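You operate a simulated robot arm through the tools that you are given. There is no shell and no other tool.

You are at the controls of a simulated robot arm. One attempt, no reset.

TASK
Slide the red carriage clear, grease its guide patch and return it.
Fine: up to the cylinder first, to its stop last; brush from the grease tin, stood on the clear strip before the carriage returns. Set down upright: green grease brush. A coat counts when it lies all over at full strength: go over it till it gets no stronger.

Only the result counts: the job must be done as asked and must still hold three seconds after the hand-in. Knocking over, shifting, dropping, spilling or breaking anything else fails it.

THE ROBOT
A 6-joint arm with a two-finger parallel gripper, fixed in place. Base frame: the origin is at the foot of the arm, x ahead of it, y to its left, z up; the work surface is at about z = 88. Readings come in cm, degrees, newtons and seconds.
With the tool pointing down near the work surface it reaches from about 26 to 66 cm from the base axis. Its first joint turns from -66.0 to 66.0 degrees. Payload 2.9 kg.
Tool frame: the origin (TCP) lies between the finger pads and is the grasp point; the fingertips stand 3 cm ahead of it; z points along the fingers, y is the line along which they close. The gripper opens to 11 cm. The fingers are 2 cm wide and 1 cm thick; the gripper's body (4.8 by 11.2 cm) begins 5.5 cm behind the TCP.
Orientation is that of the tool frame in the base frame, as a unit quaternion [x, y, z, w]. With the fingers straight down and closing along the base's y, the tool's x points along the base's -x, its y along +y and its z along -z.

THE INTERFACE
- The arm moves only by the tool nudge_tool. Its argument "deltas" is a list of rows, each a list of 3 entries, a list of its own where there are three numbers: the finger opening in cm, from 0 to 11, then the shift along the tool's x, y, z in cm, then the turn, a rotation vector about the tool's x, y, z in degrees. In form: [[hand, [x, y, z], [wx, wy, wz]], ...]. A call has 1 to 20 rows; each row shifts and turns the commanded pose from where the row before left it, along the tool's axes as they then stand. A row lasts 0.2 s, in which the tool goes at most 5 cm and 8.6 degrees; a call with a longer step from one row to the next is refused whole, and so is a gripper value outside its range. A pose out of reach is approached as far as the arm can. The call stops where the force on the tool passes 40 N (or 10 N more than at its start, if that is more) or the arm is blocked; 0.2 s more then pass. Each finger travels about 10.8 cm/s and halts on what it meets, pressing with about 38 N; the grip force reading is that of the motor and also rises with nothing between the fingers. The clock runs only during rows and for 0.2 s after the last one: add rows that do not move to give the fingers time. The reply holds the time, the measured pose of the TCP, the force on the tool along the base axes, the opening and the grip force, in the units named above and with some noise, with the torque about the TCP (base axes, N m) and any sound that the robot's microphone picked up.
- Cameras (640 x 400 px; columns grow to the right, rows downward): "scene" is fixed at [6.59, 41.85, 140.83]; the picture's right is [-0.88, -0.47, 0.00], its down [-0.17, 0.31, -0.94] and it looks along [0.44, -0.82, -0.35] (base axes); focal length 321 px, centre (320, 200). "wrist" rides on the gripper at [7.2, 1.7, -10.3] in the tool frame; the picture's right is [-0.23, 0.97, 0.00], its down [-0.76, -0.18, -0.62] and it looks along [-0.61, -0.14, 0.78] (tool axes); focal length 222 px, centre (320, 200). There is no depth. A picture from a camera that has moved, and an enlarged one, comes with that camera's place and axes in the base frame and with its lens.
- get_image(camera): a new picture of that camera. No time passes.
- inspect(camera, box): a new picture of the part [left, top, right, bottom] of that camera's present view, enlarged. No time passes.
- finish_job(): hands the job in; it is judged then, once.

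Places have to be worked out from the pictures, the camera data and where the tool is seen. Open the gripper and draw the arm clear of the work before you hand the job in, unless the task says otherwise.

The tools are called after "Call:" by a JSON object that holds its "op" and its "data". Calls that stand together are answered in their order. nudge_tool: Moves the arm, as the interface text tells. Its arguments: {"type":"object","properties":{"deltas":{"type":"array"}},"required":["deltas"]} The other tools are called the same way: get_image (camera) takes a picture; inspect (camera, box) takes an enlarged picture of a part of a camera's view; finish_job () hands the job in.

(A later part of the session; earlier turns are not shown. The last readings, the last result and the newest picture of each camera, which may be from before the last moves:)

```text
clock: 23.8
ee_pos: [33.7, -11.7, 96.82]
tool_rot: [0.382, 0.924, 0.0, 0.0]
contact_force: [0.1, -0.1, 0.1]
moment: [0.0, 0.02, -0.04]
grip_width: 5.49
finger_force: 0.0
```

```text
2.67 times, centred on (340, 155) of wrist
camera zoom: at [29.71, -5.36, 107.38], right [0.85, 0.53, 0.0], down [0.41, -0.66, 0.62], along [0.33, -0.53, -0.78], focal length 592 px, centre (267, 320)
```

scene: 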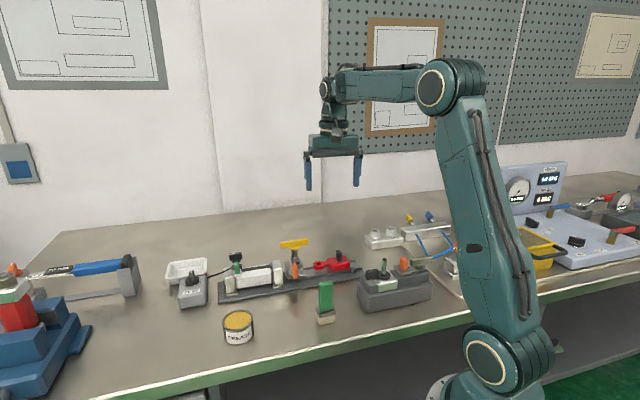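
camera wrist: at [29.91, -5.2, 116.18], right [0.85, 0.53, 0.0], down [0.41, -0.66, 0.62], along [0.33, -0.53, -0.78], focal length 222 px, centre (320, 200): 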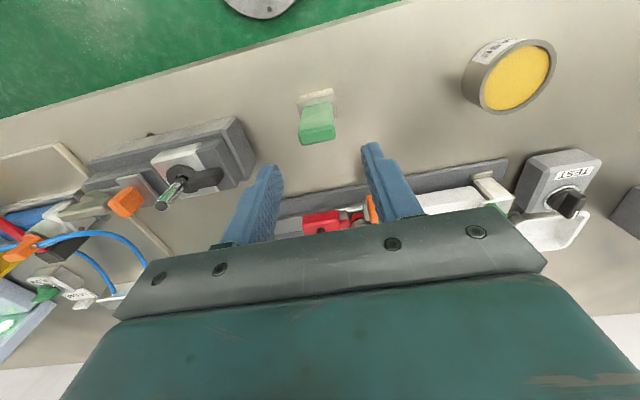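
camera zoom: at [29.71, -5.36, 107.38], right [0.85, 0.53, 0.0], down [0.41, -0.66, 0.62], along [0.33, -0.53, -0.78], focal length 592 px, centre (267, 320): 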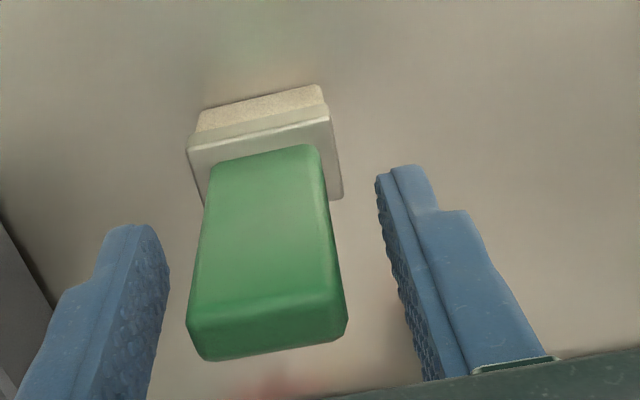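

Everything lines up: the handle is centred both ways, and the tips are about 2.5 cm above the ferrule. I lower 1.3 cm more and close.

Call:
{"op": "nudge_tool", "data": {"deltas": [[5.5, [0, 0, 0.8], [0, 0, 0]], [5.5, [0, 0, 0.5], [0, 0, 0]], [5.5, [0, 0, 0], [0, 0, 0]], [4, [0, 0, 0], [0, 0, 0]], [2, [0, 0, 0], [0, 0, 0]], [2, [0, 0, 0], [0, 0, 0]], [2, [0, 0, 0], [0, 0, 0]]]}}

Call:
{"op": "inspect", "data": {"camera": "scene", "box": [280, 250, 380, 340]}}

Call:
{"op": "inspect", "data": {"camera": "wrist", "box": [220, 80, 460, 230]}}

```text
clock: 25.4
ee_pos: [33.67, -11.68, 95.69]
tool_rot: [0.382, 0.924, 0.0, 0.0]
contact_force: [-0.3, -0.5, 0.3]
moment: [0.04, 0.01, -0.03]
grip_width: 3.13
finger_force: 37.9
```

```text
4.44 times, centred on (330, 295) of scene
camera zoom: at [6.59, 41.85, 140.83], right [-0.88, -0.47, 0.0], down [-0.17, 0.31, -0.94], along [0.44, -0.82, -0.35], focal length 1427 px, centre (276, -222)
```

zoom: 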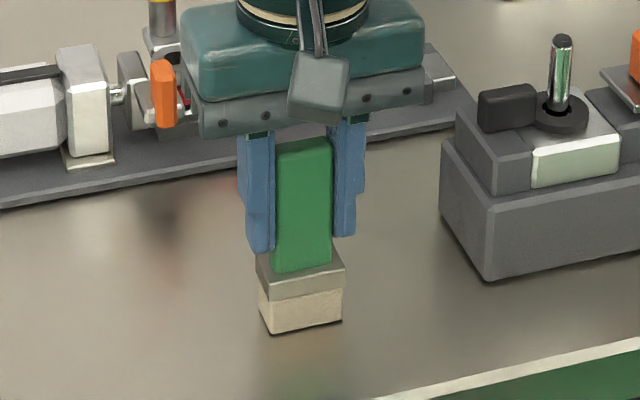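

```text
2.67 times, centred on (340, 155) of wrist
camera zoom: at [29.72, -5.29, 106.13], right [0.85, 0.53, 0.0], down [0.41, -0.66, 0.62], along [0.33, -0.53, -0.78], focal length 592 px, centre (267, 320)
```

zoom: 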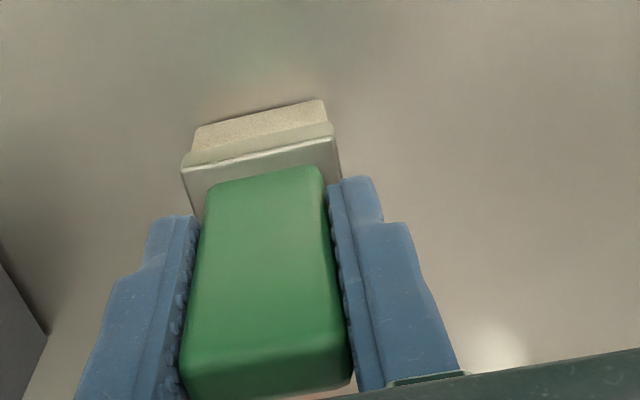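

I have the brush (width 3.13) at TCP z≈95.6, so its bristle bottom is about 7.6 cm below the TCP. I triangulate the tin at about (48.1,1.1) with its rim near z=92.4. I lift 9.5 cm and check the grip before crossing.

Call:
{"op": "nudge_tool", "data": {"deltas": [[2, [0, 0, -0.5], [0, 0, 0]], [2, [0, 0, -2], [0, 0, 0]], [2, [0, 0, -3], [0, 0, 0]], [2, [0, 0, -4], [0, 0, 0]], [2, [0, 0, 0], [0, 0, 0]]]}}

Call:
{"op": "inspect", "data": {"camera": "scene", "box": [240, 200, 400, 340]}}

Call:
{"op": "get_image", "data": {"camera": "wrist"}}

```text
clock: 26.6
ee_pos: [33.48, -11.54, 105.2]
tool_rot: [0.382, 0.924, 0.0, 0.0]
contact_force: [0.0, -0.7, -0.3]
moment: [0.03, 0.02, -0.01]
grip_width: 3.16
finger_force: 38.3
```

```text
2.86 times, centred on (320, 270) of scene
camera zoom: at [6.59, 41.85, 140.83], right [-0.88, -0.47, 0.0], down [-0.17, 0.31, -0.94], along [0.44, -0.82, -0.35], focal length 917 px, centre (320, 0)
```

zoom: 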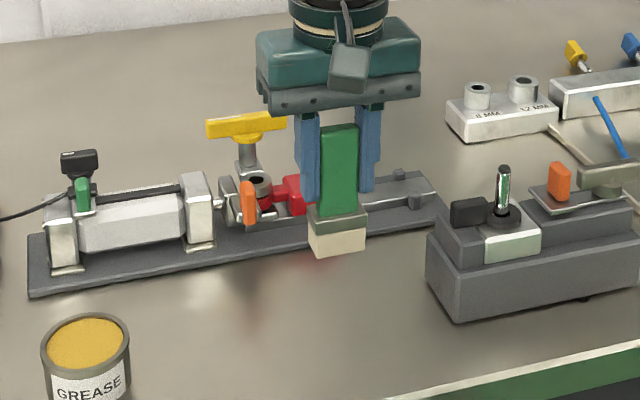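

```text
taken
camera wrist: at [29.66, -5.2, 115.66], right [0.85, 0.53, 0.0], down [0.41, -0.66, 0.62], along [0.33, -0.53, -0.78], focal length 222 px, centre (320, 200)
```

wrist: 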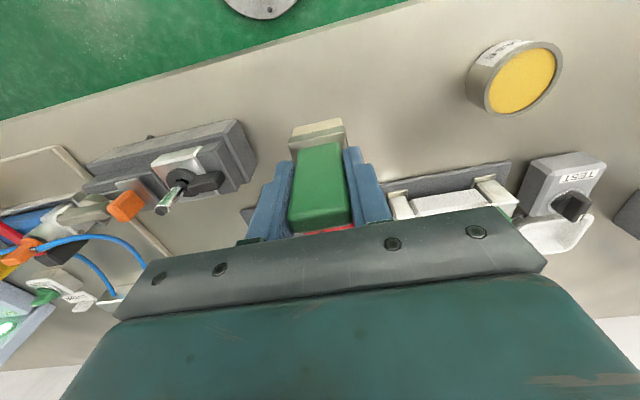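

The brush is held firmly and upright. I carry it across to hover above the tin at about (48.1,1.1).

Call:
{"op": "nudge_tool", "data": {"deltas": [[2, [-0.24, 3.2, 0], [0, 0, 0]], [2, [-0.24, 3.2, 0], [0, 0, 0]], [2, [-0.24, 3.2, 0], [0, 0, 0]], [2, [-0.24, 3.2, 0], [0, 0, 0]], [2, [-0.24, 3.2, 0], [0, 0, 0]], [2, [0, 3.2, 0], [0, 0, 0]], [2, [0, 0, 0], [0, 0, 0]], [2, [0, 0, 0], [0, 0, 0]]]}}

Call:
{"op": "inspect", "data": {"camera": "scene", "box": [180, 230, 300, 350]}}

Call:
{"op": "inspect", "data": {"camera": "wrist", "box": [200, 40, 440, 240]}}

```text
clock: 28.4
ee_pos: [47.53, 1.05, 105.07]
tool_rot: [0.383, 0.924, 0.001, 0.0]
contact_force: [0.1, 0.0, -1.3]
moment: [0.0, 0.01, 0.01]
grip_width: 3.17
finger_force: 37.5
```

```text
3.33 times, centred on (240, 290) of scene
camera zoom: at [6.59, 41.85, 140.83], right [-0.88, -0.47, 0.0], down [-0.17, 0.31, -0.94], along [0.44, -0.82, -0.35], focal length 1070 px, centre (587, -100)
```

zoom: 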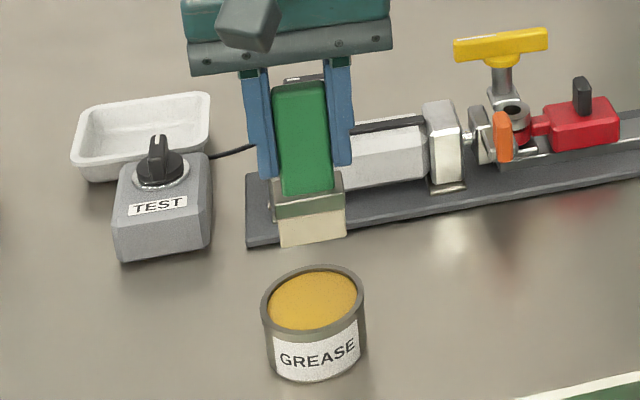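

```text
2.00 times, centred on (320, 140) of wrist
camera zoom: at [43.81, 7.43, 115.54], right [0.85, 0.53, 0.0], down [0.41, -0.66, 0.62], along [0.33, -0.53, -0.78], focal length 444 px, centre (320, 320)
```

zoom: 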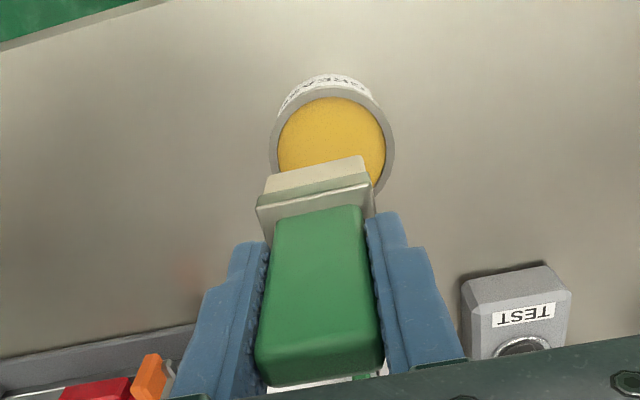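

Wrist rays put the tin's centre near (48.3,1.3) with the rim around z=92, and the brush sits slightly short of it along tool y. I shift 0.4 cm and come down to just above the rim for a close check.

Call:
{"op": "nudge_tool", "data": {"deltas": [[2, [0, 0.4, 0], [0, 0, 0]], [2, [0, 0, 1.5], [0, 0, 0]], [2, [0, 0, 1.5], [0, 0, 0]], [2, [0, 0, 0], [0, 0, 0]], [2, [0, 0, 0], [0, 0, 0]]]}}

Call:
{"op": "inspect", "data": {"camera": "scene", "box": [190, 270, 290, 350]}}

Call:
{"op": "inspect", "data": {"camera": "wrist", "box": [240, 60, 400, 180]}}

```text
clock: 29.6
ee_pos: [48.11, 1.45, 102.08]
tool_rot: [0.382, 0.924, 0.0, 0.0]
contact_force: [0.7, -0.1, -0.7]
moment: [-0.03, 0.01, -0.01]
grip_width: 3.16
finger_force: 38.5
```

```text
5.00 times, centred on (240, 310) of scene
camera zoom: at [6.59, 41.85, 140.83], right [-0.88, -0.47, 0.0], down [-0.17, 0.31, -0.94], along [0.44, -0.82, -0.35], focal length 1606 px, centre (720, -350)
```

zoom: 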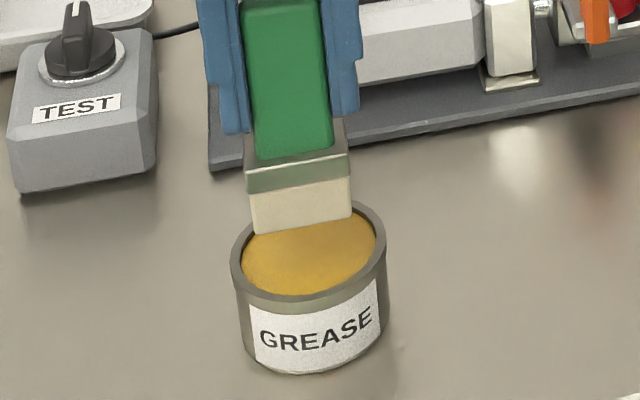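

```text
3.33 times, centred on (320, 120) of wrist
camera zoom: at [44.22, 7.83, 112.49], right [0.85, 0.53, 0.0], down [0.41, -0.66, 0.62], along [0.33, -0.53, -0.78], focal length 740 px, centre (320, 467)
```

zoom: 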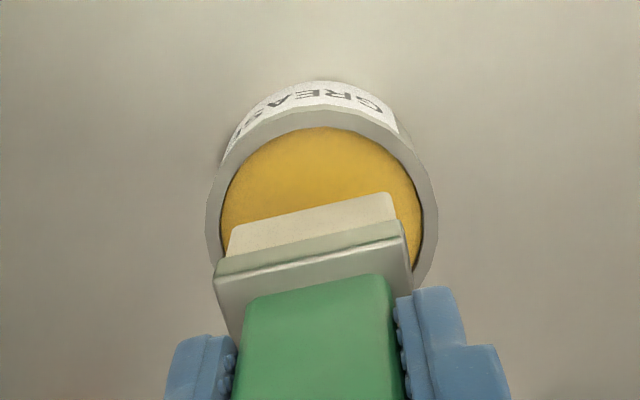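

The brush is roughly centred over the tin, and careful projection suggests it needs about 0.25 cm toward the near side. I apply that and lower to just above the rim, then look again.

Call:
{"op": "nudge_tool", "data": {"deltas": [[2, [0.25, -0.1, 0], [0, 0, 0]], [2, [0, 0, 0.7], [0, 0, 0]], [2, [0, 0, 0.6], [0, 0, 0]], [2, [0, 0, 0], [0, 0, 0]], [2, [0, 0, 0], [0, 0, 0]]]}}

Call:
{"op": "inspect", "data": {"camera": "scene", "box": [190, 270, 290, 350]}}

Call:
{"op": "inspect", "data": {"camera": "wrist", "box": [240, 60, 400, 180]}}

```text
clock: 30.8
ee_pos: [47.87, 1.43, 100.85]
tool_rot: [0.383, 0.924, 0.0, 0.0]
contact_force: [0.2, 0.1, -1.0]
moment: [-0.02, 0.01, -0.03]
grip_width: 3.13
finger_force: 37.9
```

```text
5.00 times, centred on (240, 310) of scene
camera zoom: at [6.59, 41.85, 140.83], right [-0.88, -0.47, 0.0], down [-0.17, 0.31, -0.94], along [0.44, -0.82, -0.35], focal length 1606 px, centre (720, -350)
```

zoom: 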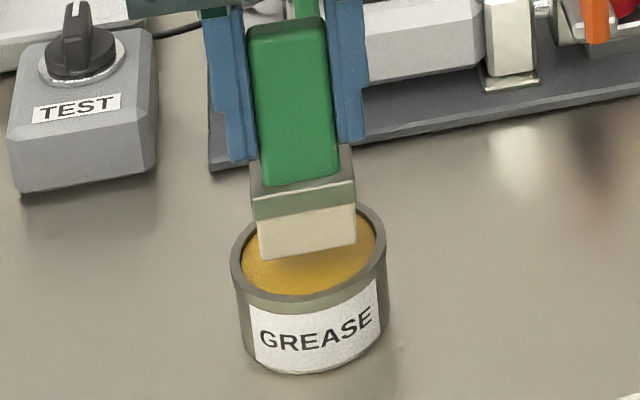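

```text
3.33 times, centred on (320, 120) of wrist
camera zoom: at [44.0, 7.86, 111.25], right [0.85, 0.53, 0.0], down [0.41, -0.66, 0.62], along [0.33, -0.53, -0.78], focal length 740 px, centre (320, 467)
```

zoom: 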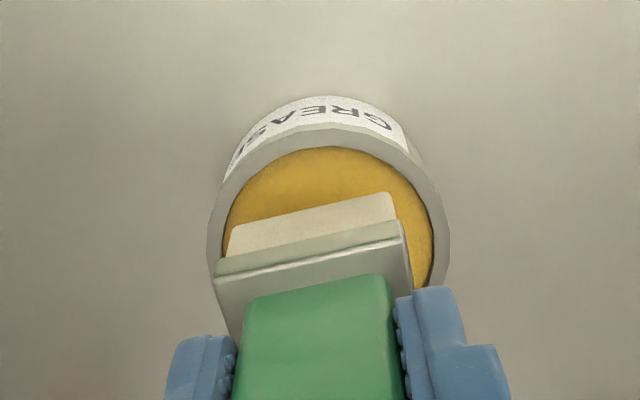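

The brush bottom is just over the rim and nearly centred, with the tin about 0.25 cm farther out. I correct that and lower in small steps toward the grease, watching the force.

Call:
{"op": "nudge_tool", "data": {"deltas": [[2, [-0.22, 0, 0], [0, 0, 0]], [2, [0, 0, 0.4], [0, 0, 0]], [2, [0, 0, 0.4], [0, 0, 0]], [2, [0, 0, 0.3], [0, 0, 0]], [2, [0, 0, 0], [0, 0, 0]]]}}

Call:
{"op": "inspect", "data": {"camera": "scene", "box": [190, 270, 290, 350]}}

Call:
{"op": "inspect", "data": {"camera": "wrist", "box": [240, 60, 400, 180]}}

```text
clock: 32.0
ee_pos: [48.13, 1.27, 99.79]
tool_rot: [0.383, 0.924, 0.0, 0.0]
contact_force: [0.0, -1.2, -1.9]
moment: [-0.02, 0.02, 0.0]
grip_width: 3.17
finger_force: 37.6
```

```text
5.00 times, centred on (240, 310) of scene
camera zoom: at [6.59, 41.85, 140.83], right [-0.88, -0.47, 0.0], down [-0.17, 0.31, -0.94], along [0.44, -0.82, -0.35], focal length 1606 px, centre (720, -350)
```

zoom: 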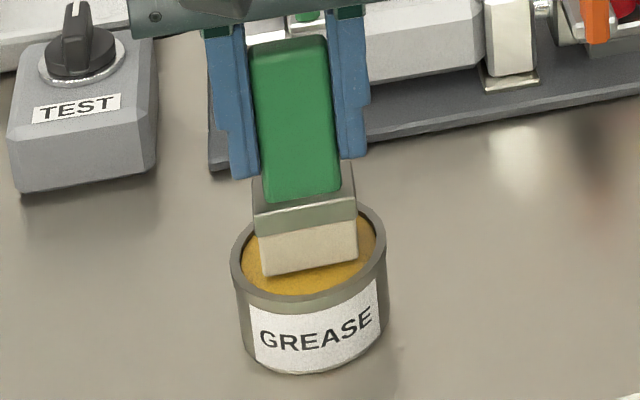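

```text
3.33 times, centred on (320, 120) of wrist
camera zoom: at [44.19, 7.68, 110.21], right [0.85, 0.53, 0.0], down [0.41, -0.66, 0.62], along [0.33, -0.53, -0.78], focal length 740 px, centre (320, 467)
```

zoom: 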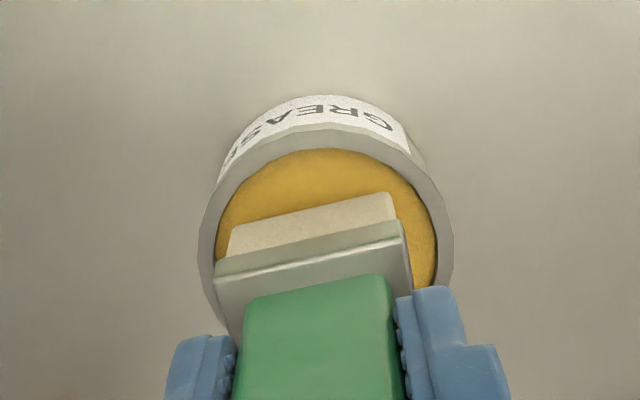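

The bristles are now inside the rim with clearance all round and no contact force yet. I continue down in 0.3 cm steps to reach the grease.

Call:
{"op": "nudge_tool", "data": {"deltas": [[2, [0, 0.1, 0.3], [0, 0, 0]], [2, [0, 0, 0.2], [0, 0, 0]], [2, [0, 0, 0], [0, 0, 0]]]}}

Call:
{"op": "inspect", "data": {"camera": "scene", "box": [200, 280, 280, 340]}}

Call:
{"op": "inspect", "data": {"camera": "wrist", "box": [260, 80, 380, 160]}}

```text
clock: 32.8
ee_pos: [48.25, 1.5, 99.42]
tool_rot: [0.384, 0.924, 0.0, 0.001]
contact_force: [-3.2, -0.8, 8.6]
moment: [-0.06, 0.3, -0.01]
grip_width: 3.16
finger_force: 38.6
```

```text
6.67 times, centred on (240, 310) of scene
camera zoom: at [6.57, 41.85, 140.83], right [-0.88, -0.47, 0.0], down [-0.17, 0.31, -0.94], along [0.44, -0.82, -0.35], focal length 2141 px, centre (853, -533)
```

zoom: 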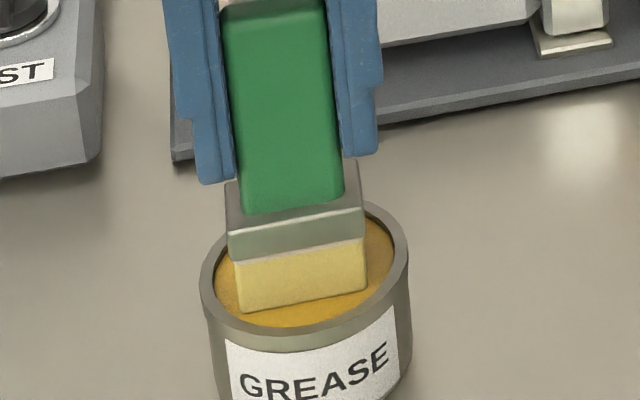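

```text
5.00 times, centred on (320, 120) of wrist
camera zoom: at [44.27, 7.8, 109.8], right [0.85, 0.53, 0.0], down [0.41, -0.66, 0.62], along [0.33, -0.53, -0.78], focal length 1111 px, centre (320, 600)
```

zoom: 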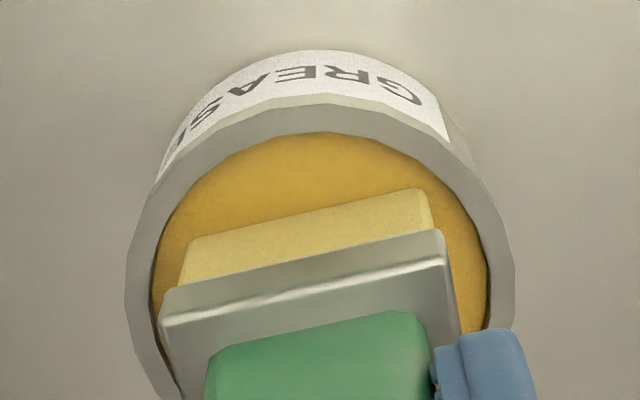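

The bristles have turned yellow and there's a 9 N contact, so the brush is taking grease. I hold it a moment to load fully and then look again.

Call:
{"op": "nudge_tool", "data": {"deltas": [[2, [0, 0, 0], [0, 0, 0]], [2, [0, 0, 0], [0, 0, 0]], [2, [0, 0, 0], [0, 0, 0]], [2, [0, 0, 0], [0, 0, 0]]]}}

Call:
{"op": "inspect", "data": {"camera": "scene", "box": [200, 280, 280, 340]}}

```text
clock: 33.8
ee_pos: [48.21, 1.41, 99.32]
tool_rot: [0.382, 0.924, 0.001, 0.0]
contact_force: [-1.9, 0.0, 18.4]
moment: [-0.01, 0.33, 0.01]
grip_width: 3.18
finger_force: 38.2
```

```text
6.67 times, centred on (240, 310) of scene
camera zoom: at [6.55, 41.85, 140.83], right [-0.88, -0.47, 0.0], down [-0.17, 0.31, -0.94], along [0.44, -0.82, -0.35], focal length 2141 px, centre (853, -533)
```

zoom: 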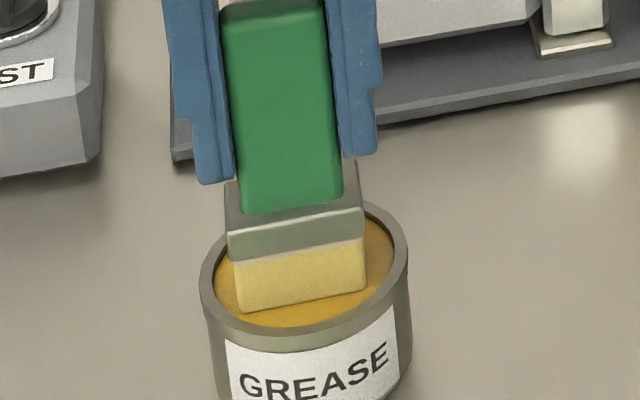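

The load stays steady in colour, so I lift straight out of the tin to a safe carrying height. Then I check the brush.

Call:
{"op": "nudge_tool", "data": {"deltas": [[2, [0, 0, -0.5], [0, 0, 0]], [2, [0, 0, -1.5], [0, 0, 0]], [2, [0, 0, -2], [0, 0, 0]], [2, [0, 0, -3.5], [0, 0, 0]], [2, [0, 0, -3.5], [0, 0, 0]], [2, [0, 0, 0], [0, 0, 0]]]}}

Call:
{"op": "inspect", "data": {"camera": "scene", "box": [180, 230, 300, 350]}}

Call:
{"op": "inspect", "data": {"camera": "wrist", "box": [200, 40, 440, 240]}}

```text
clock: 35.2
ee_pos: [48.3, 1.31, 110.44]
tool_rot: [0.383, 0.924, 0.001, 0.0]
contact_force: [0.0, -0.1, -0.4]
moment: [-0.01, -0.02, -0.03]
grip_width: 3.16
finger_force: 37.6
```

```text
3.33 times, centred on (240, 290) of scene
camera zoom: at [6.59, 41.85, 140.83], right [-0.88, -0.47, 0.0], down [-0.17, 0.31, -0.94], along [0.44, -0.82, -0.35], focal length 1070 px, centre (587, -100)
```

zoom: 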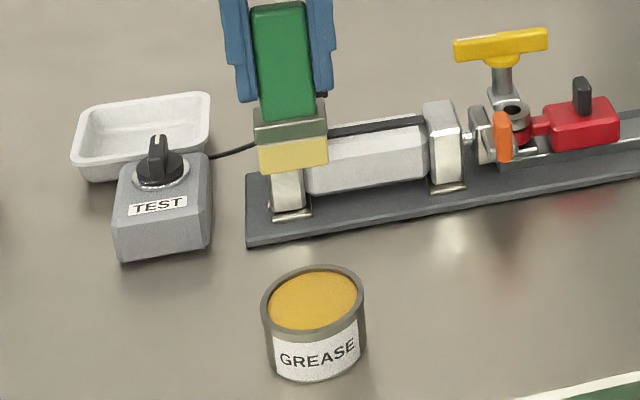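

```text
2.00 times, centred on (320, 140) of wrist
camera zoom: at [44.34, 7.77, 120.86], right [0.85, 0.53, 0.0], down [0.41, -0.66, 0.62], along [0.33, -0.53, -0.78], focal length 444 px, centre (320, 320)
```

zoom: 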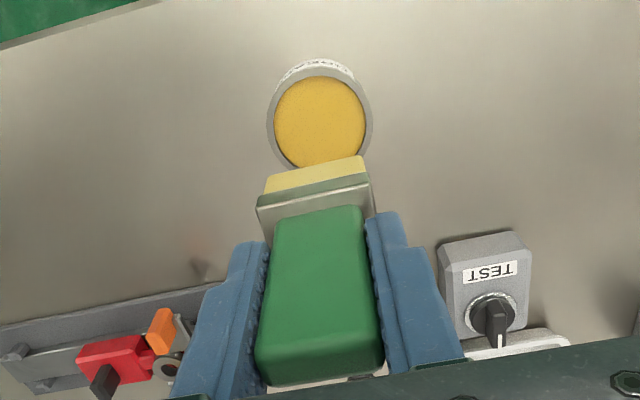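

The tin is unmoved and the brush is loaded. I carry it over the exposed rail at about (39.3,-30.8), staying high above the T-handle.

Call:
{"op": "nudge_tool", "data": {"deltas": [[2, [-1.8, -3.24, 0], [0, 0, 0]], [2, [-1.8, -3.24, 0], [0, 0, 0]], [2, [-1.8, -3.24, 0], [0, 0, 0]], [2, [-1.8, -3.24, 0], [0, 0, 0]], [2, [-1.8, -3.24, 0], [0, 0, 0]], [2, [-1.8, -3.24, 0], [0, 0, 0]], [2, [-1.8, -3.24, 0], [0, 0, 0]], [2, [-1.8, -3.24, 0], [0, 0, 0]], [2, [-1.9, -3.22, 0], [0, 0, 0]], [2, [0, 0, 0], [0, 0, 0]], [2, [0, 0, 0], [0, 0, 0]]]}}

Call:
{"op": "inspect", "data": {"camera": "scene", "box": [260, 200, 400, 300]}}

Call:
{"op": "inspect", "data": {"camera": "wrist", "box": [200, 40, 440, 240]}}

```text
clock: 37.6
ee_pos: [39.04, -30.68, 110.25]
tool_rot: [0.382, 0.924, 0.0, 0.0]
contact_force: [1.0, 0.3, -1.1]
moment: [-0.01, 0.01, 0.02]
grip_width: 3.16
finger_force: 38.1
```

```text
4.00 times, centred on (330, 250) of scene
camera zoom: at [6.59, 41.85, 140.83], right [-0.88, -0.47, 0.0], down [-0.17, 0.31, -0.94], along [0.44, -0.82, -0.35], focal length 1284 px, centre (280, 0)
```

zoom: 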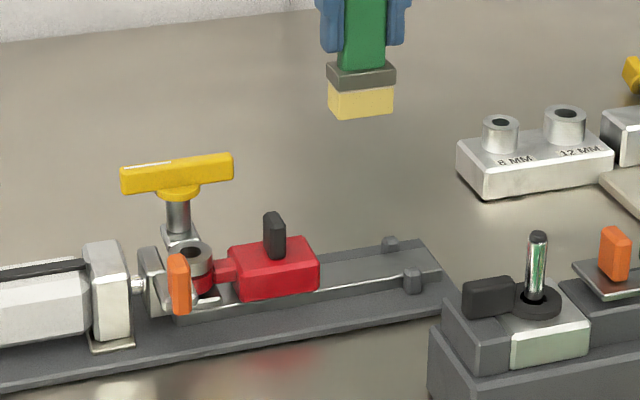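

```text
2.00 times, centred on (320, 140) of wrist
camera zoom: at [35.11, -24.21, 120.74], right [0.85, 0.53, 0.0], down [0.41, -0.66, 0.62], along [0.33, -0.53, -0.78], focal length 444 px, centre (320, 320)
```

zoom: 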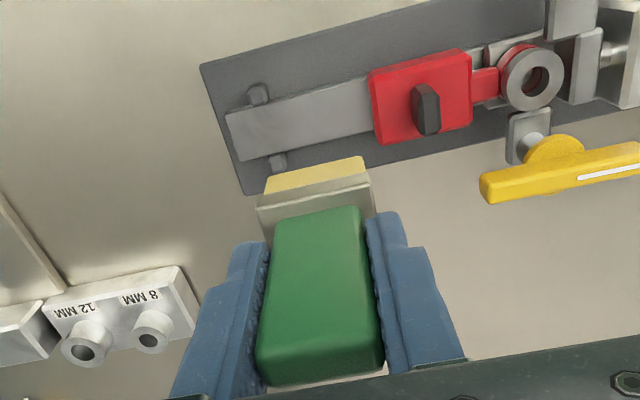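

The brush is over the exposed rail, and its landing spot projects between the studs and the carriage, about 0.3 cm too near. I shift outward 0.3 and descend to about 2.5 cm above the rail.

Call:
{"op": "nudge_tool", "data": {"deltas": [[2, [-0.3, 0, 0], [0, 0, 0]], [2, [0, 0, 3], [0, 0, 0]], [2, [0, 0, 3], [0, 0, 0]], [2, [0, 0, 3], [0, 0, 0]], [2, [0, 0, 1.9], [0, 0, 0]], [2, [0, 0, 0], [0, 0, 0]], [2, [0, 0, 0], [0, 0, 0]]]}}

Call:
{"op": "inspect", "data": {"camera": "scene", "box": [290, 225, 390, 295]}}

Call:
{"op": "inspect", "data": {"camera": "wrist", "box": [220, 60, 420, 200]}}

```text
clock: 39.2
ee_pos: [39.23, -30.85, 99.38]
tool_rot: [0.382, 0.924, 0.0, 0.0]
contact_force: [0.4, -0.2, -0.9]
moment: [0.03, -0.01, 0.01]
grip_width: 3.16
finger_force: 38.2
```

```text
5.71 times, centred on (340, 260) of scene
camera zoom: at [6.59, 41.85, 140.83], right [-0.88, -0.47, 0.0], down [-0.17, 0.31, -0.94], along [0.44, -0.82, -0.35], focal length 1835 px, centre (206, -143)
```

zoom: 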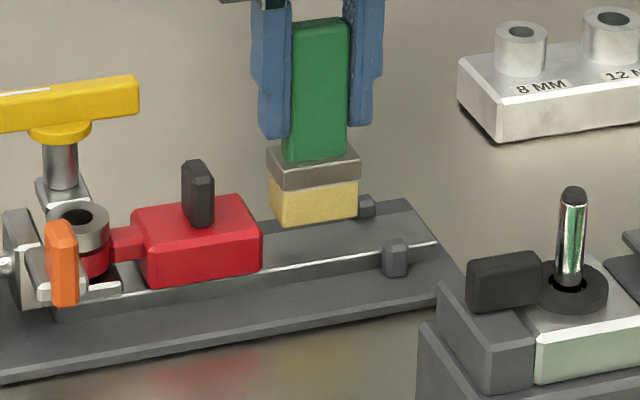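

```text
2.86 times, centred on (320, 130) of wrist
camera zoom: at [35.37, -24.46, 109.72], right [0.85, 0.53, 0.0], down [0.41, -0.66, 0.62], along [0.33, -0.53, -0.78], focal length 635 px, centre (320, 400)
```

zoom: 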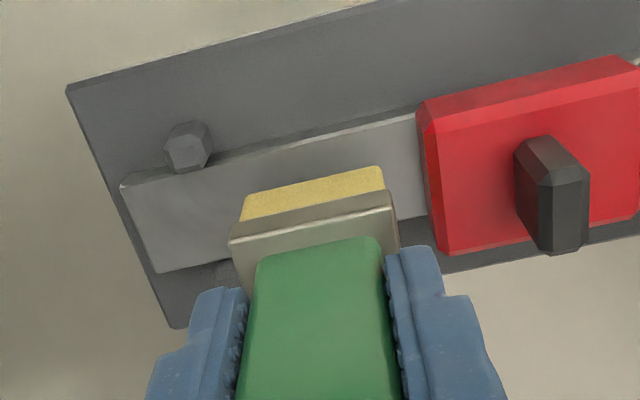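

The brush hovers aligned over the patch. I lower it in small steps until it touches the rail lightly.

Call:
{"op": "nudge_tool", "data": {"deltas": [[2, [0, 0, 1.0], [0, 0, 0]], [2, [0, 0, 0.6], [0, 0, 0]], [2, [0, 0, 0.3], [0, 0, 0]], [2, [0, 0, 0.1], [0, 0, 0]], [2, [0, 0, 0], [0, 0, 0]]]}}

Call:
{"op": "inspect", "data": {"camera": "scene", "box": [290, 225, 390, 295]}}

Call:
{"op": "inspect", "data": {"camera": "wrist", "box": [220, 60, 420, 200]}}

```text
clock: 40.4
ee_pos: [39.4, -30.92, 97.52]
tool_rot: [0.382, 0.924, 0.0, 0.0]
contact_force: [0.0, 0.2, 8.2]
moment: [0.08, 0.02, 0.01]
grip_width: 3.17
finger_force: 38.0
```

```text
5.71 times, centred on (340, 260) of scene
camera zoom: at [6.58, 41.86, 140.82], right [-0.88, -0.47, 0.0], down [-0.17, 0.31, -0.94], along [0.44, -0.82, -0.35], focal length 1835 px, centre (206, -143)
```

zoom: 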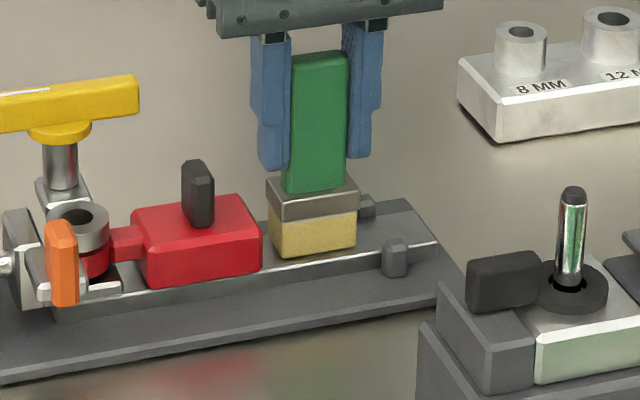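

```text
2.86 times, centred on (320, 130) of wrist
camera zoom: at [35.37, -24.5, 107.89], right [0.85, 0.53, 0.0], down [0.41, -0.66, 0.62], along [0.33, -0.53, -0.78], focal length 635 px, centre (320, 400)
```

zoom: 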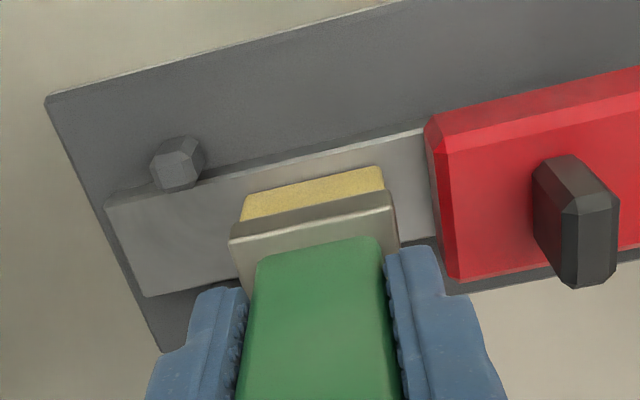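

Light contact (8 N) with the rail is reached at TCP z≈97.55. I make the first slow strokes along the rail, staying short of the carriage and the studs, and then look for the coat.

Call:
{"op": "nudge_tool", "data": {"deltas": [[2, [0.2, 0, 0], [0, 0, 0]], [2, [0.2, 0, 0], [0, 0, 0]], [2, [0, 0.3, 0], [0, 0, 0]], [2, [0, 0.3, 0], [0, 0, 0]], [2, [0, -0.4, 0], [0, 0, 0]], [2, [0, -0.4, 0], [0, 0, 0]], [2, [0, -0.4, 0], [0, 0, 0]], [2, [0, -0.4, 0], [0, 0, 0]], [2, [0, 0, 0], [0, 0, 0]]]}}

Call:
{"op": "inspect", "data": {"camera": "scene", "box": [290, 225, 390, 295]}}

Call:
{"op": "inspect", "data": {"camera": "wrist", "box": [220, 60, 420, 200]}}

```text
clock: 42.4
ee_pos: [38.43, -31.34, 97.42]
tool_rot: [0.382, 0.924, 0.0, 0.002]
contact_force: [6.7, 7.5, 27.3]
moment: [0.39, -0.23, -0.05]
grip_width: 3.15
finger_force: 38.3
```

```text
5.71 times, centred on (340, 260) of scene
camera zoom: at [6.57, 41.9, 140.81], right [-0.88, -0.47, 0.0], down [-0.17, 0.31, -0.94], along [0.44, -0.82, -0.35], focal length 1835 px, centre (206, -143)
```

zoom: 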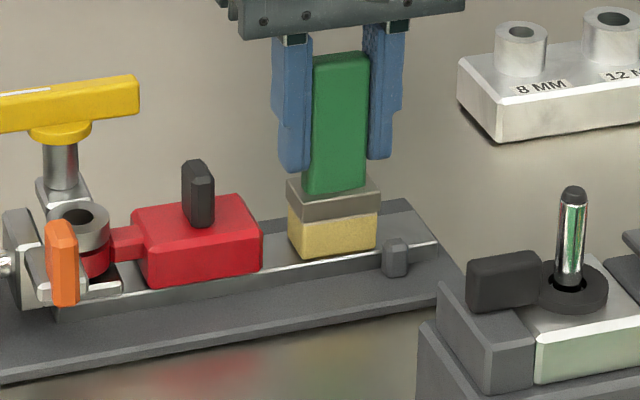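

```text
2.86 times, centred on (320, 130) of wrist
camera zoom: at [34.43, -24.91, 107.86], right [0.85, 0.53, 0.0], down [0.41, -0.66, 0.63], along [0.33, -0.53, -0.78], focal length 635 px, centre (320, 400)
```

zoom: 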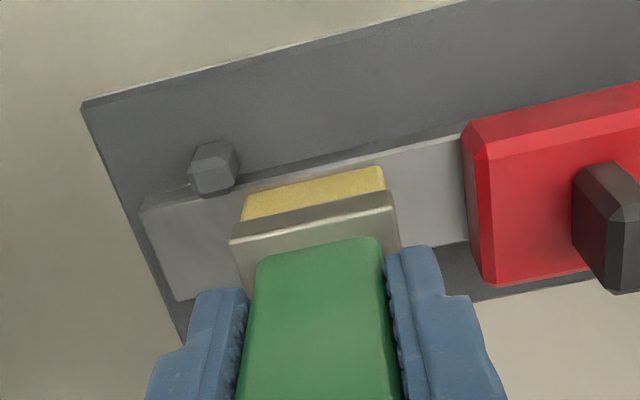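

I see no coat yet from this angle and the force has risen to 27 N. I lift the brush 3 cm and look at the rail surface.

Call:
{"op": "nudge_tool", "data": {"deltas": [[2, [0, 0, -0.5], [0, 0, 0]], [2, [0, 0, -2.5], [0, 0, 0]], [2, [2.5, 0, -3], [0, 0, 0]], [2, [2.5, 0, 0], [0, 0, 0]], [2, [0, 0, 0], [0, 0, 0]]]}}

Call:
{"op": "inspect", "data": {"camera": "scene", "box": [310, 240, 380, 290]}}

Call:
{"op": "inspect", "data": {"camera": "wrist", "box": [200, 60, 440, 220]}}

```text
clock: 43.6
ee_pos: [34.99, -27.87, 103.61]
tool_rot: [0.383, 0.924, 0.0, 0.0]
contact_force: [0.1, 0.2, -1.9]
moment: [-0.02, 0.0, 0.03]
grip_width: 3.19
finger_force: 38.0
```

```text
8.00 times, centred on (345, 265) of scene
camera zoom: at [6.59, 41.85, 140.83], right [-0.88, -0.47, 0.0], down [-0.17, 0.31, -0.94], along [0.44, -0.82, -0.35], focal length 2569 px, centre (120, -320)
```

zoom: 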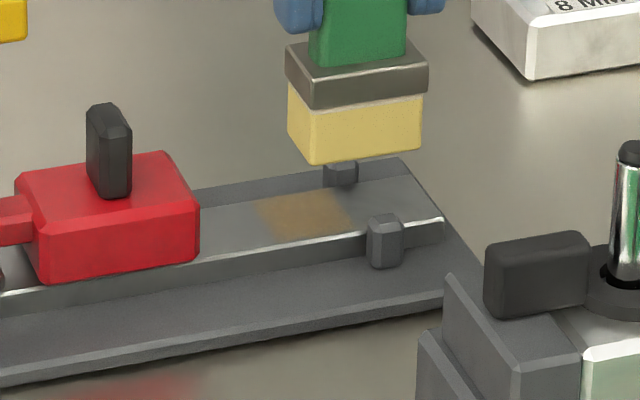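

```text
2.50 times, centred on (320, 140) of wrist
camera zoom: at [30.98, -21.48, 113.92], right [0.85, 0.53, 0.0], down [0.41, -0.66, 0.62], along [0.33, -0.53, -0.78], focal length 555 px, centre (320, 350)
```

zoom: 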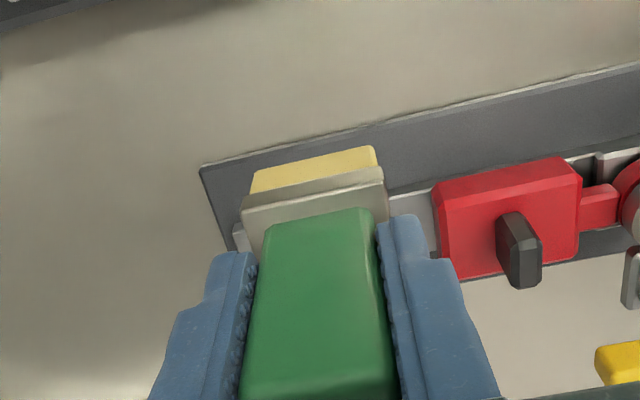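

A faint brown coat shows on the rail nearer the studs. I shift sideways so the brush no longer blocks the wrist camera, and look at it closely.

Call:
{"op": "nudge_tool", "data": {"deltas": [[2, [0, -3, -1.5], [0, 0, 0]], [2, [0, -3, -1.0], [0, 0, 0]], [2, [-2.5, 0, 0], [0, 0, 0]], [2, [0, 0, 0], [0, 0, 0]]]}}

Call:
{"op": "inspect", "data": {"camera": "wrist", "box": [280, 40, 520, 200]}}

Call:
{"op": "inspect", "data": {"camera": "scene", "box": [320, 245, 370, 280]}}

```text
clock: 44.6
ee_pos: [32.38, -33.72, 105.79]
tool_rot: [0.382, 0.924, 0.0, 0.001]
contact_force: [0.1, -0.1, -0.7]
moment: [0.01, -0.01, 0.01]
grip_width: 3.16
finger_force: 38.1
```

```text
2.50 times, centred on (400, 120) of wrist
camera zoom: at [28.44, -27.32, 116.26], right [0.85, 0.53, 0.0], down [0.41, -0.66, 0.62], along [0.33, -0.53, -0.78], focal length 555 px, centre (120, 400)
```

zoom: 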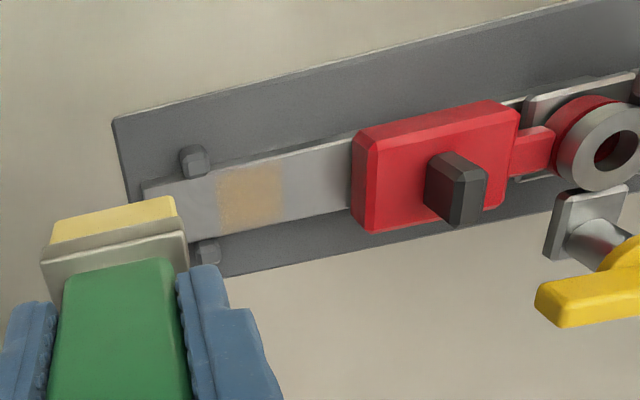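

```text
11.43 times, centred on (345, 262) of scene
camera zoom: at [6.59, 41.85, 140.83], right [-0.88, -0.47, 0.0], down [-0.17, 0.31, -0.94], along [0.44, -0.82, -0.35], focal length 3670 px, centre (34, -514)
```

zoom: 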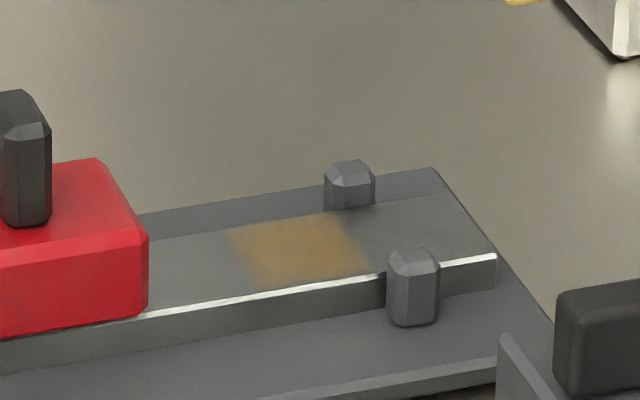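

The coated area spans s≈3.2–6.15 along the rail and nearly its full width, and it's still faint, so it needs more passes. I go back over the rail at s≈5.6 and lower to just above contact.

Call:
{"op": "nudge_tool", "data": {"deltas": [[2, [0, 3.2, 0], [0, 0, 0]], [2, [0, 3.3, 0], [0, 0, 0]], [2, [-3.0, 0, 0], [0, 0, 0]], [2, [0, 0, 3.0], [0, 0, 0]], [2, [0, 0, 3.0], [0, 0, 0]], [2, [0, 0, 1.5], [0, 0, 0]], [2, [0, 0, 0], [0, 0, 0]], [2, [0, 0, 0], [0, 0, 0]]]}}

Call:
{"op": "inspect", "data": {"camera": "wrist", "box": [220, 60, 420, 200]}}

Call:
{"op": "inspect", "data": {"camera": "scene", "box": [310, 240, 380, 290]}}

```text
clock: 46.4
ee_pos: [38.96, -31.44, 98.32]
tool_rot: [0.383, 0.924, 0.0, 0.0]
contact_force: [-0.2, 0.7, -1.2]
moment: [0.01, 0.03, -0.02]
grip_width: 3.15
finger_force: 38.2
```

```text
2.86 times, centred on (320, 130) of wrist
camera zoom: at [35.05, -24.94, 108.76], right [0.85, 0.53, 0.0], down [0.41, -0.66, 0.62], along [0.33, -0.53, -0.78], focal length 635 px, centre (320, 400)
```

zoom: 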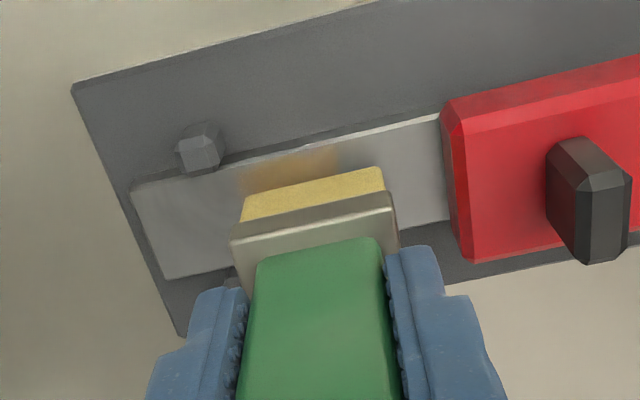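

```text
8.00 times, centred on (345, 265) of scene
camera zoom: at [6.59, 41.85, 140.83], right [-0.88, -0.47, 0.0], down [-0.17, 0.31, -0.94], along [0.44, -0.82, -0.35], focal length 2569 px, centre (120, -320)
```

zoom: 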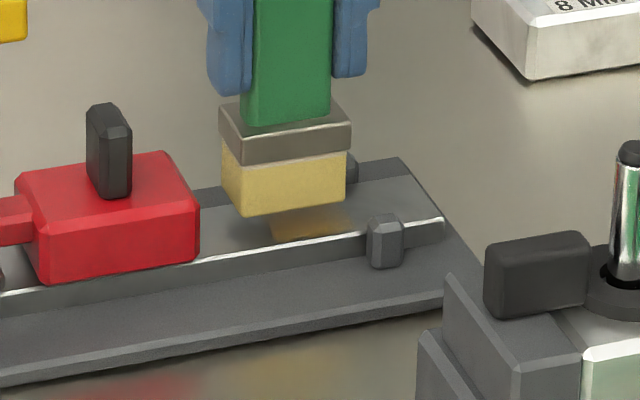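

The brush hovers about 0.9 cm above the rail at s≈5.45, centred across it. I touch down lightly and check the force.

Call:
{"op": "nudge_tool", "data": {"deltas": [[2, [0, 0, 0.6], [0, 0, 0]], [2, [0, 0, 0.3], [0, 0, 0]], [2, [0, 0, 0.05], [0, 0, 0]], [2, [0, 0, 0], [0, 0, 0]]]}}

```text
clock: 47.4
ee_pos: [38.98, -31.38, 97.54]
tool_rot: [0.382, 0.924, 0.001, 0.0]
contact_force: [-1.4, 1.8, 4.9]
moment: [0.11, 0.1, 0.0]
grip_width: 3.18
finger_force: 37.7
```

Contact is 5 N. I stroke back and forth along the rail centre line between s≈5.1 and 6.7.

Call:
{"op": "nudge_tool", "data": {"deltas": [[2, [0, 0.3, 0.02], [0, 0, 0]], [2, [0, 0.3, 0], [0, 0, 0]], [2, [0, 0.3, 0], [0, 0, 0]], [2, [0, 0.3, 0], [0, 0, 0]], [2, [0, -0.4, 0], [0, 0, 0]], [2, [0, -0.4, 0], [0, 0, 0]], [2, [0, -0.4, 0], [0, 0, 0]], [2, [0, -0.3, 0], [0, 0, 0]], [2, [0, 0.4, 0], [0, 0, 0]], [2, [0, 0.4, 0], [0, 0, 0]], [2, [0, 0.4, 0], [0, 0, 0]], [2, [0, 0, 0], [0, 0, 0]]]}}

Call:
{"op": "inspect", "data": {"camera": "scene", "box": [310, 240, 380, 290]}}

Call:
{"op": "inspect", "data": {"camera": "wrist", "box": [220, 60, 420, 200]}}

```text
clock: 50.0
ee_pos: [39.63, -30.75, 97.44]
tool_rot: [0.384, 0.923, -0.001, 0.001]
contact_force: [-2.2, -3.5, 12.5]
moment: [-0.21, 0.11, -0.02]
grip_width: 3.15
finger_force: 38.0
```

```text
8.00 times, centred on (345, 265) of scene
camera zoom: at [6.57, 41.85, 140.83], right [-0.88, -0.47, 0.0], down [-0.17, 0.31, -0.94], along [0.44, -0.82, -0.35], focal length 2569 px, centre (120, -320)
```

zoom: 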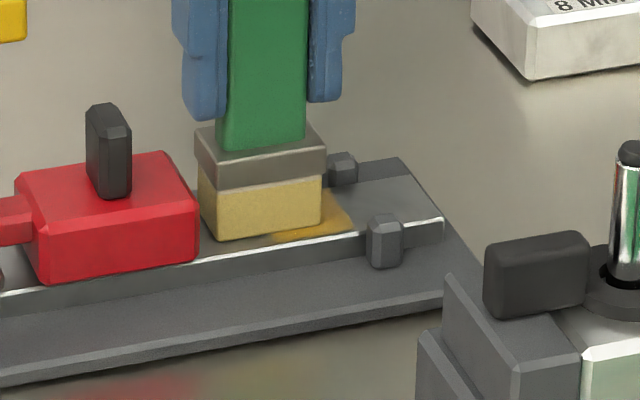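

```text
2.86 times, centred on (320, 130) of wrist
camera zoom: at [35.71, -24.36, 107.87], right [0.85, 0.53, 0.0], down [0.41, -0.66, 0.62], along [0.33, -0.53, -0.78], focal length 635 px, centre (320, 400)
```

zoom: 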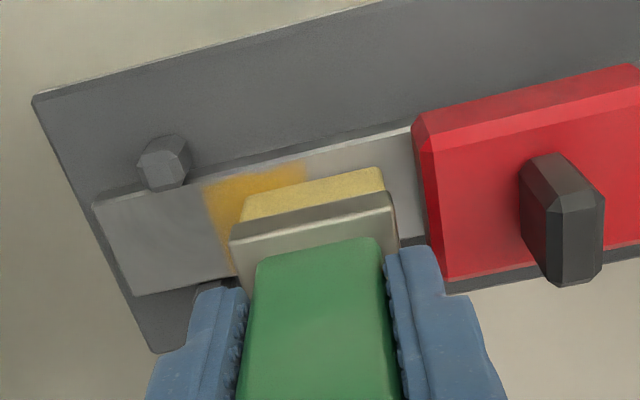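

The coat is visibly stronger and its edges stay fixed, so the patch is s≈3.2–6.2 over the rail's width. I continue with strokes offset to the near and far sides to cover it fully.

Call:
{"op": "nudge_tool", "data": {"deltas": [[2, [0, -0.4, 0], [0, 0, 0]], [2, [0, -0.4, 0], [0, 0, 0]], [2, [0, -0.3, 0], [0, 0, 0]], [2, [0.3, 0, 0], [0, 0, 0]], [2, [0, 0.4, 0], [0, 0, 0]], [2, [0, 0.4, 0], [0, 0, 0]], [2, [0, -0.4, 0], [0, 0, 0]], [2, [0, -0.4, 0], [0, 0, 0]], [2, [-0.3, 0, 0], [0, 0, 0]], [2, [-0.3, 0, 0], [0, 0, 0]], [2, [0, 0.4, 0], [0, 0, 0]], [2, [0, 0.4, 0], [0, 0, 0]], [2, [0, -0.4, 0], [0, 0, 0]], [2, [0, -0.4, 0], [0, 0, 0]], [2, [0.3, 0, 0], [0, 0, 0]], [2, [0, 0, 0], [0, 0, 0]]]}}

Call:
{"op": "inspect", "data": {"camera": "scene", "box": [310, 240, 380, 290]}}

Call:
{"op": "inspect", "data": {"camera": "wrist", "box": [220, 60, 420, 200]}}

```text
clock: 53.4
ee_pos: [38.91, -31.52, 97.23]
tool_rot: [0.384, 0.923, -0.001, 0.002]
contact_force: [3.7, -3.3, 15.5]
moment: [-0.25, -0.24, 0.0]
grip_width: 3.15
finger_force: 38.2
```

```text
8.00 times, centred on (345, 265) of scene
camera zoom: at [6.58, 41.86, 140.83], right [-0.88, -0.47, 0.0], down [-0.17, 0.31, -0.94], along [0.44, -0.82, -0.35], focal length 2569 px, centre (120, -320)
```

zoom: 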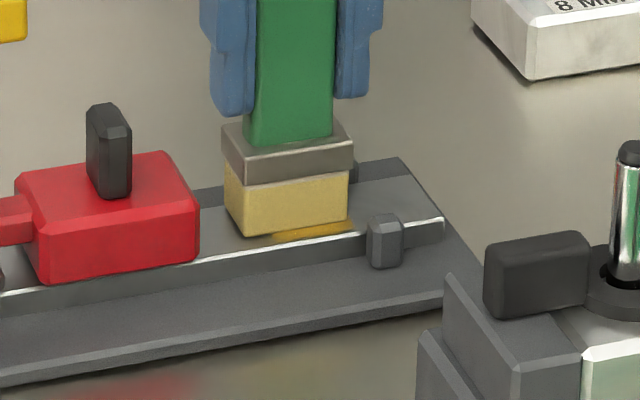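

```text
2.86 times, centred on (320, 130) of wrist
camera zoom: at [34.97, -25.06, 107.85], right [0.85, 0.53, 0.0], down [0.41, -0.66, 0.63], along [0.33, -0.53, -0.78], focal length 635 px, centre (320, 400)
```

zoom: 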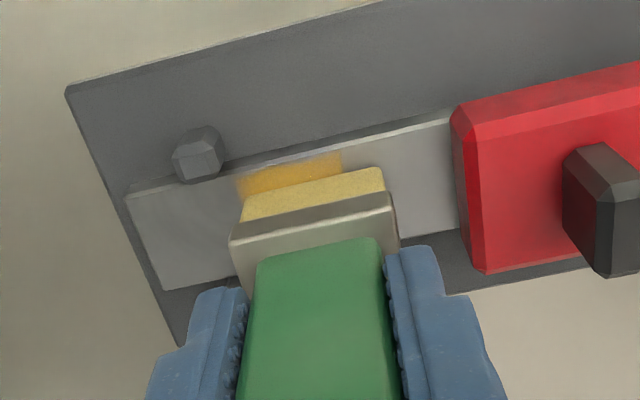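

Good coverage so far. One more full set of strokes over the centre, near and far lanes, then I'll lift and look.

Call:
{"op": "nudge_tool", "data": {"deltas": [[2, [0, -0.3, 0], [0, 0, 0]], [2, [0, 0.4, 0], [0, 0, 0]], [2, [0, 0.4, 0], [0, 0, 0]], [2, [0.4, 0, 0], [0, 0, 0]], [2, [0, -0.4, 0], [0, 0, 0]], [2, [0, -0.2, 0], [0, 0, 0]], [2, [0, 0.4, 0], [0, 0, 0]], [2, [0, 0.3, 0], [0, 0, 0]], [2, [-0.4, 0, 0], [0, 0, 0]], [2, [-0.4, 0, 0], [0, 0, 0]], [2, [0, -0.4, 0], [0, 0, 0]], [2, [0, -0.3, 0], [0, 0, 0]], [2, [0, 0.4, 0], [0, 0, 0]], [2, [0, 0.3, 0], [0, 0, 0]], [2, [0.4, 0, 0], [0, 0, 0]], [2, [0, -0.4, 0], [0, 0, 0]], [2, [0, -0.4, 0], [0, 0, 0]], [2, [0, 0, 0], [0, 0, 0]]]}}

```text
clock: 57.2
ee_pos: [38.81, -31.61, 97.36]
tool_rot: [0.382, 0.924, 0.0, 0.0]
contact_force: [3.1, 4.5, 17.0]
moment: [0.19, -0.27, 0.07]
grip_width: 3.14
finger_force: 37.9
```

Force is steady at 17 N. I lift and shift aside to examine the coat.

Call:
{"op": "nudge_tool", "data": {"deltas": [[2, [0, 0, -0.5], [0, 0, 0]], [2, [0, 0, -3], [0, 0, 0]], [2, [0, 0, -4], [0, 0, 0]], [2, [2.5, -3, -1], [0, 0, 0]], [2, [0, -3.5, 0], [0, 0, 0]], [2, [0, 0, 0], [0, 0, 0]]]}}

Call:
{"op": "inspect", "data": {"camera": "wrist", "box": [300, 60, 480, 180]}}

Call:
{"op": "inspect", "data": {"camera": "scene", "box": [320, 245, 370, 280]}}

Call:
{"op": "get_image", "data": {"camera": "wrist"}}

```text
clock: 58.6
ee_pos: [32.41, -34.6, 105.94]
tool_rot: [0.383, 0.924, 0.0, 0.0]
contact_force: [-0.6, 0.3, -0.2]
moment: [0.0, 0.0, 0.02]
grip_width: 3.17
finger_force: 37.9
```

```text
3.33 times, centred on (390, 120) of wrist
camera zoom: at [28.39, -28.23, 116.38], right [0.85, 0.53, 0.0], down [0.41, -0.66, 0.62], along [0.33, -0.53, -0.78], focal length 740 px, centre (87, 467)
```

zoom: 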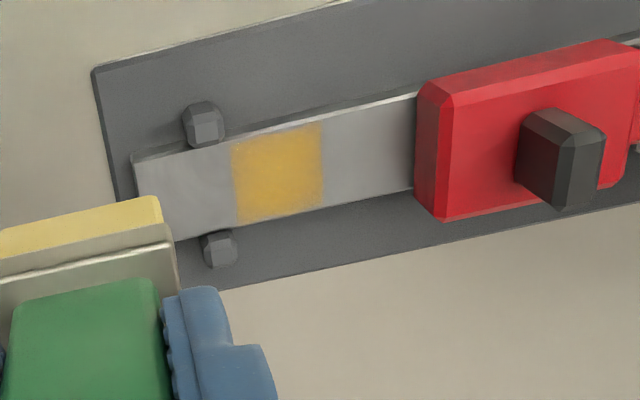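

```text
11.43 times, centred on (345, 262) of scene
camera zoom: at [6.59, 41.85, 140.83], right [-0.88, -0.47, 0.0], down [-0.17, 0.31, -0.94], along [0.44, -0.82, -0.35], focal length 3670 px, centre (34, -514)
```

zoom: 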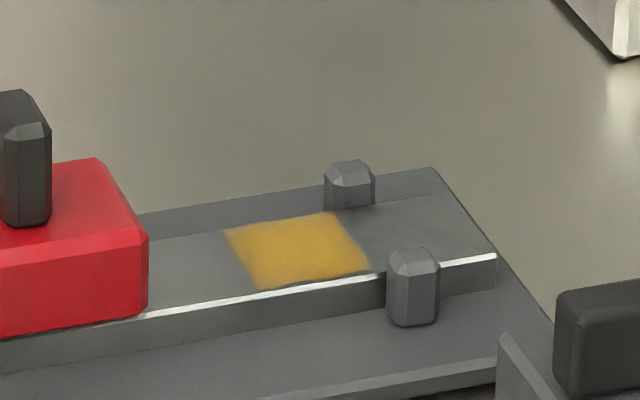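

```text
taken
camera wrist: at [28.39, -28.23, 116.38], right [0.85, 0.53, 0.0], down [0.41, -0.66, 0.62], along [0.33, -0.53, -0.78], focal length 222 px, centre (320, 200)
```

wrist: 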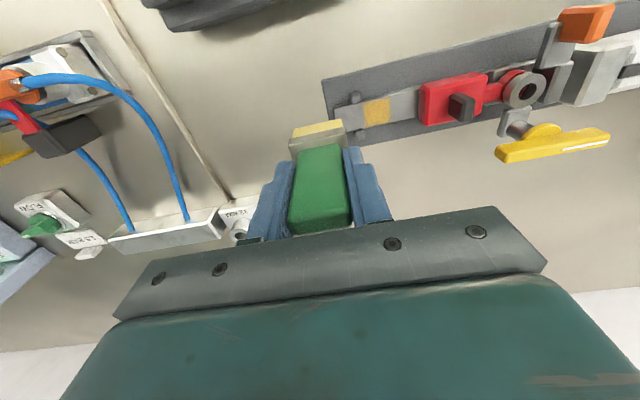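

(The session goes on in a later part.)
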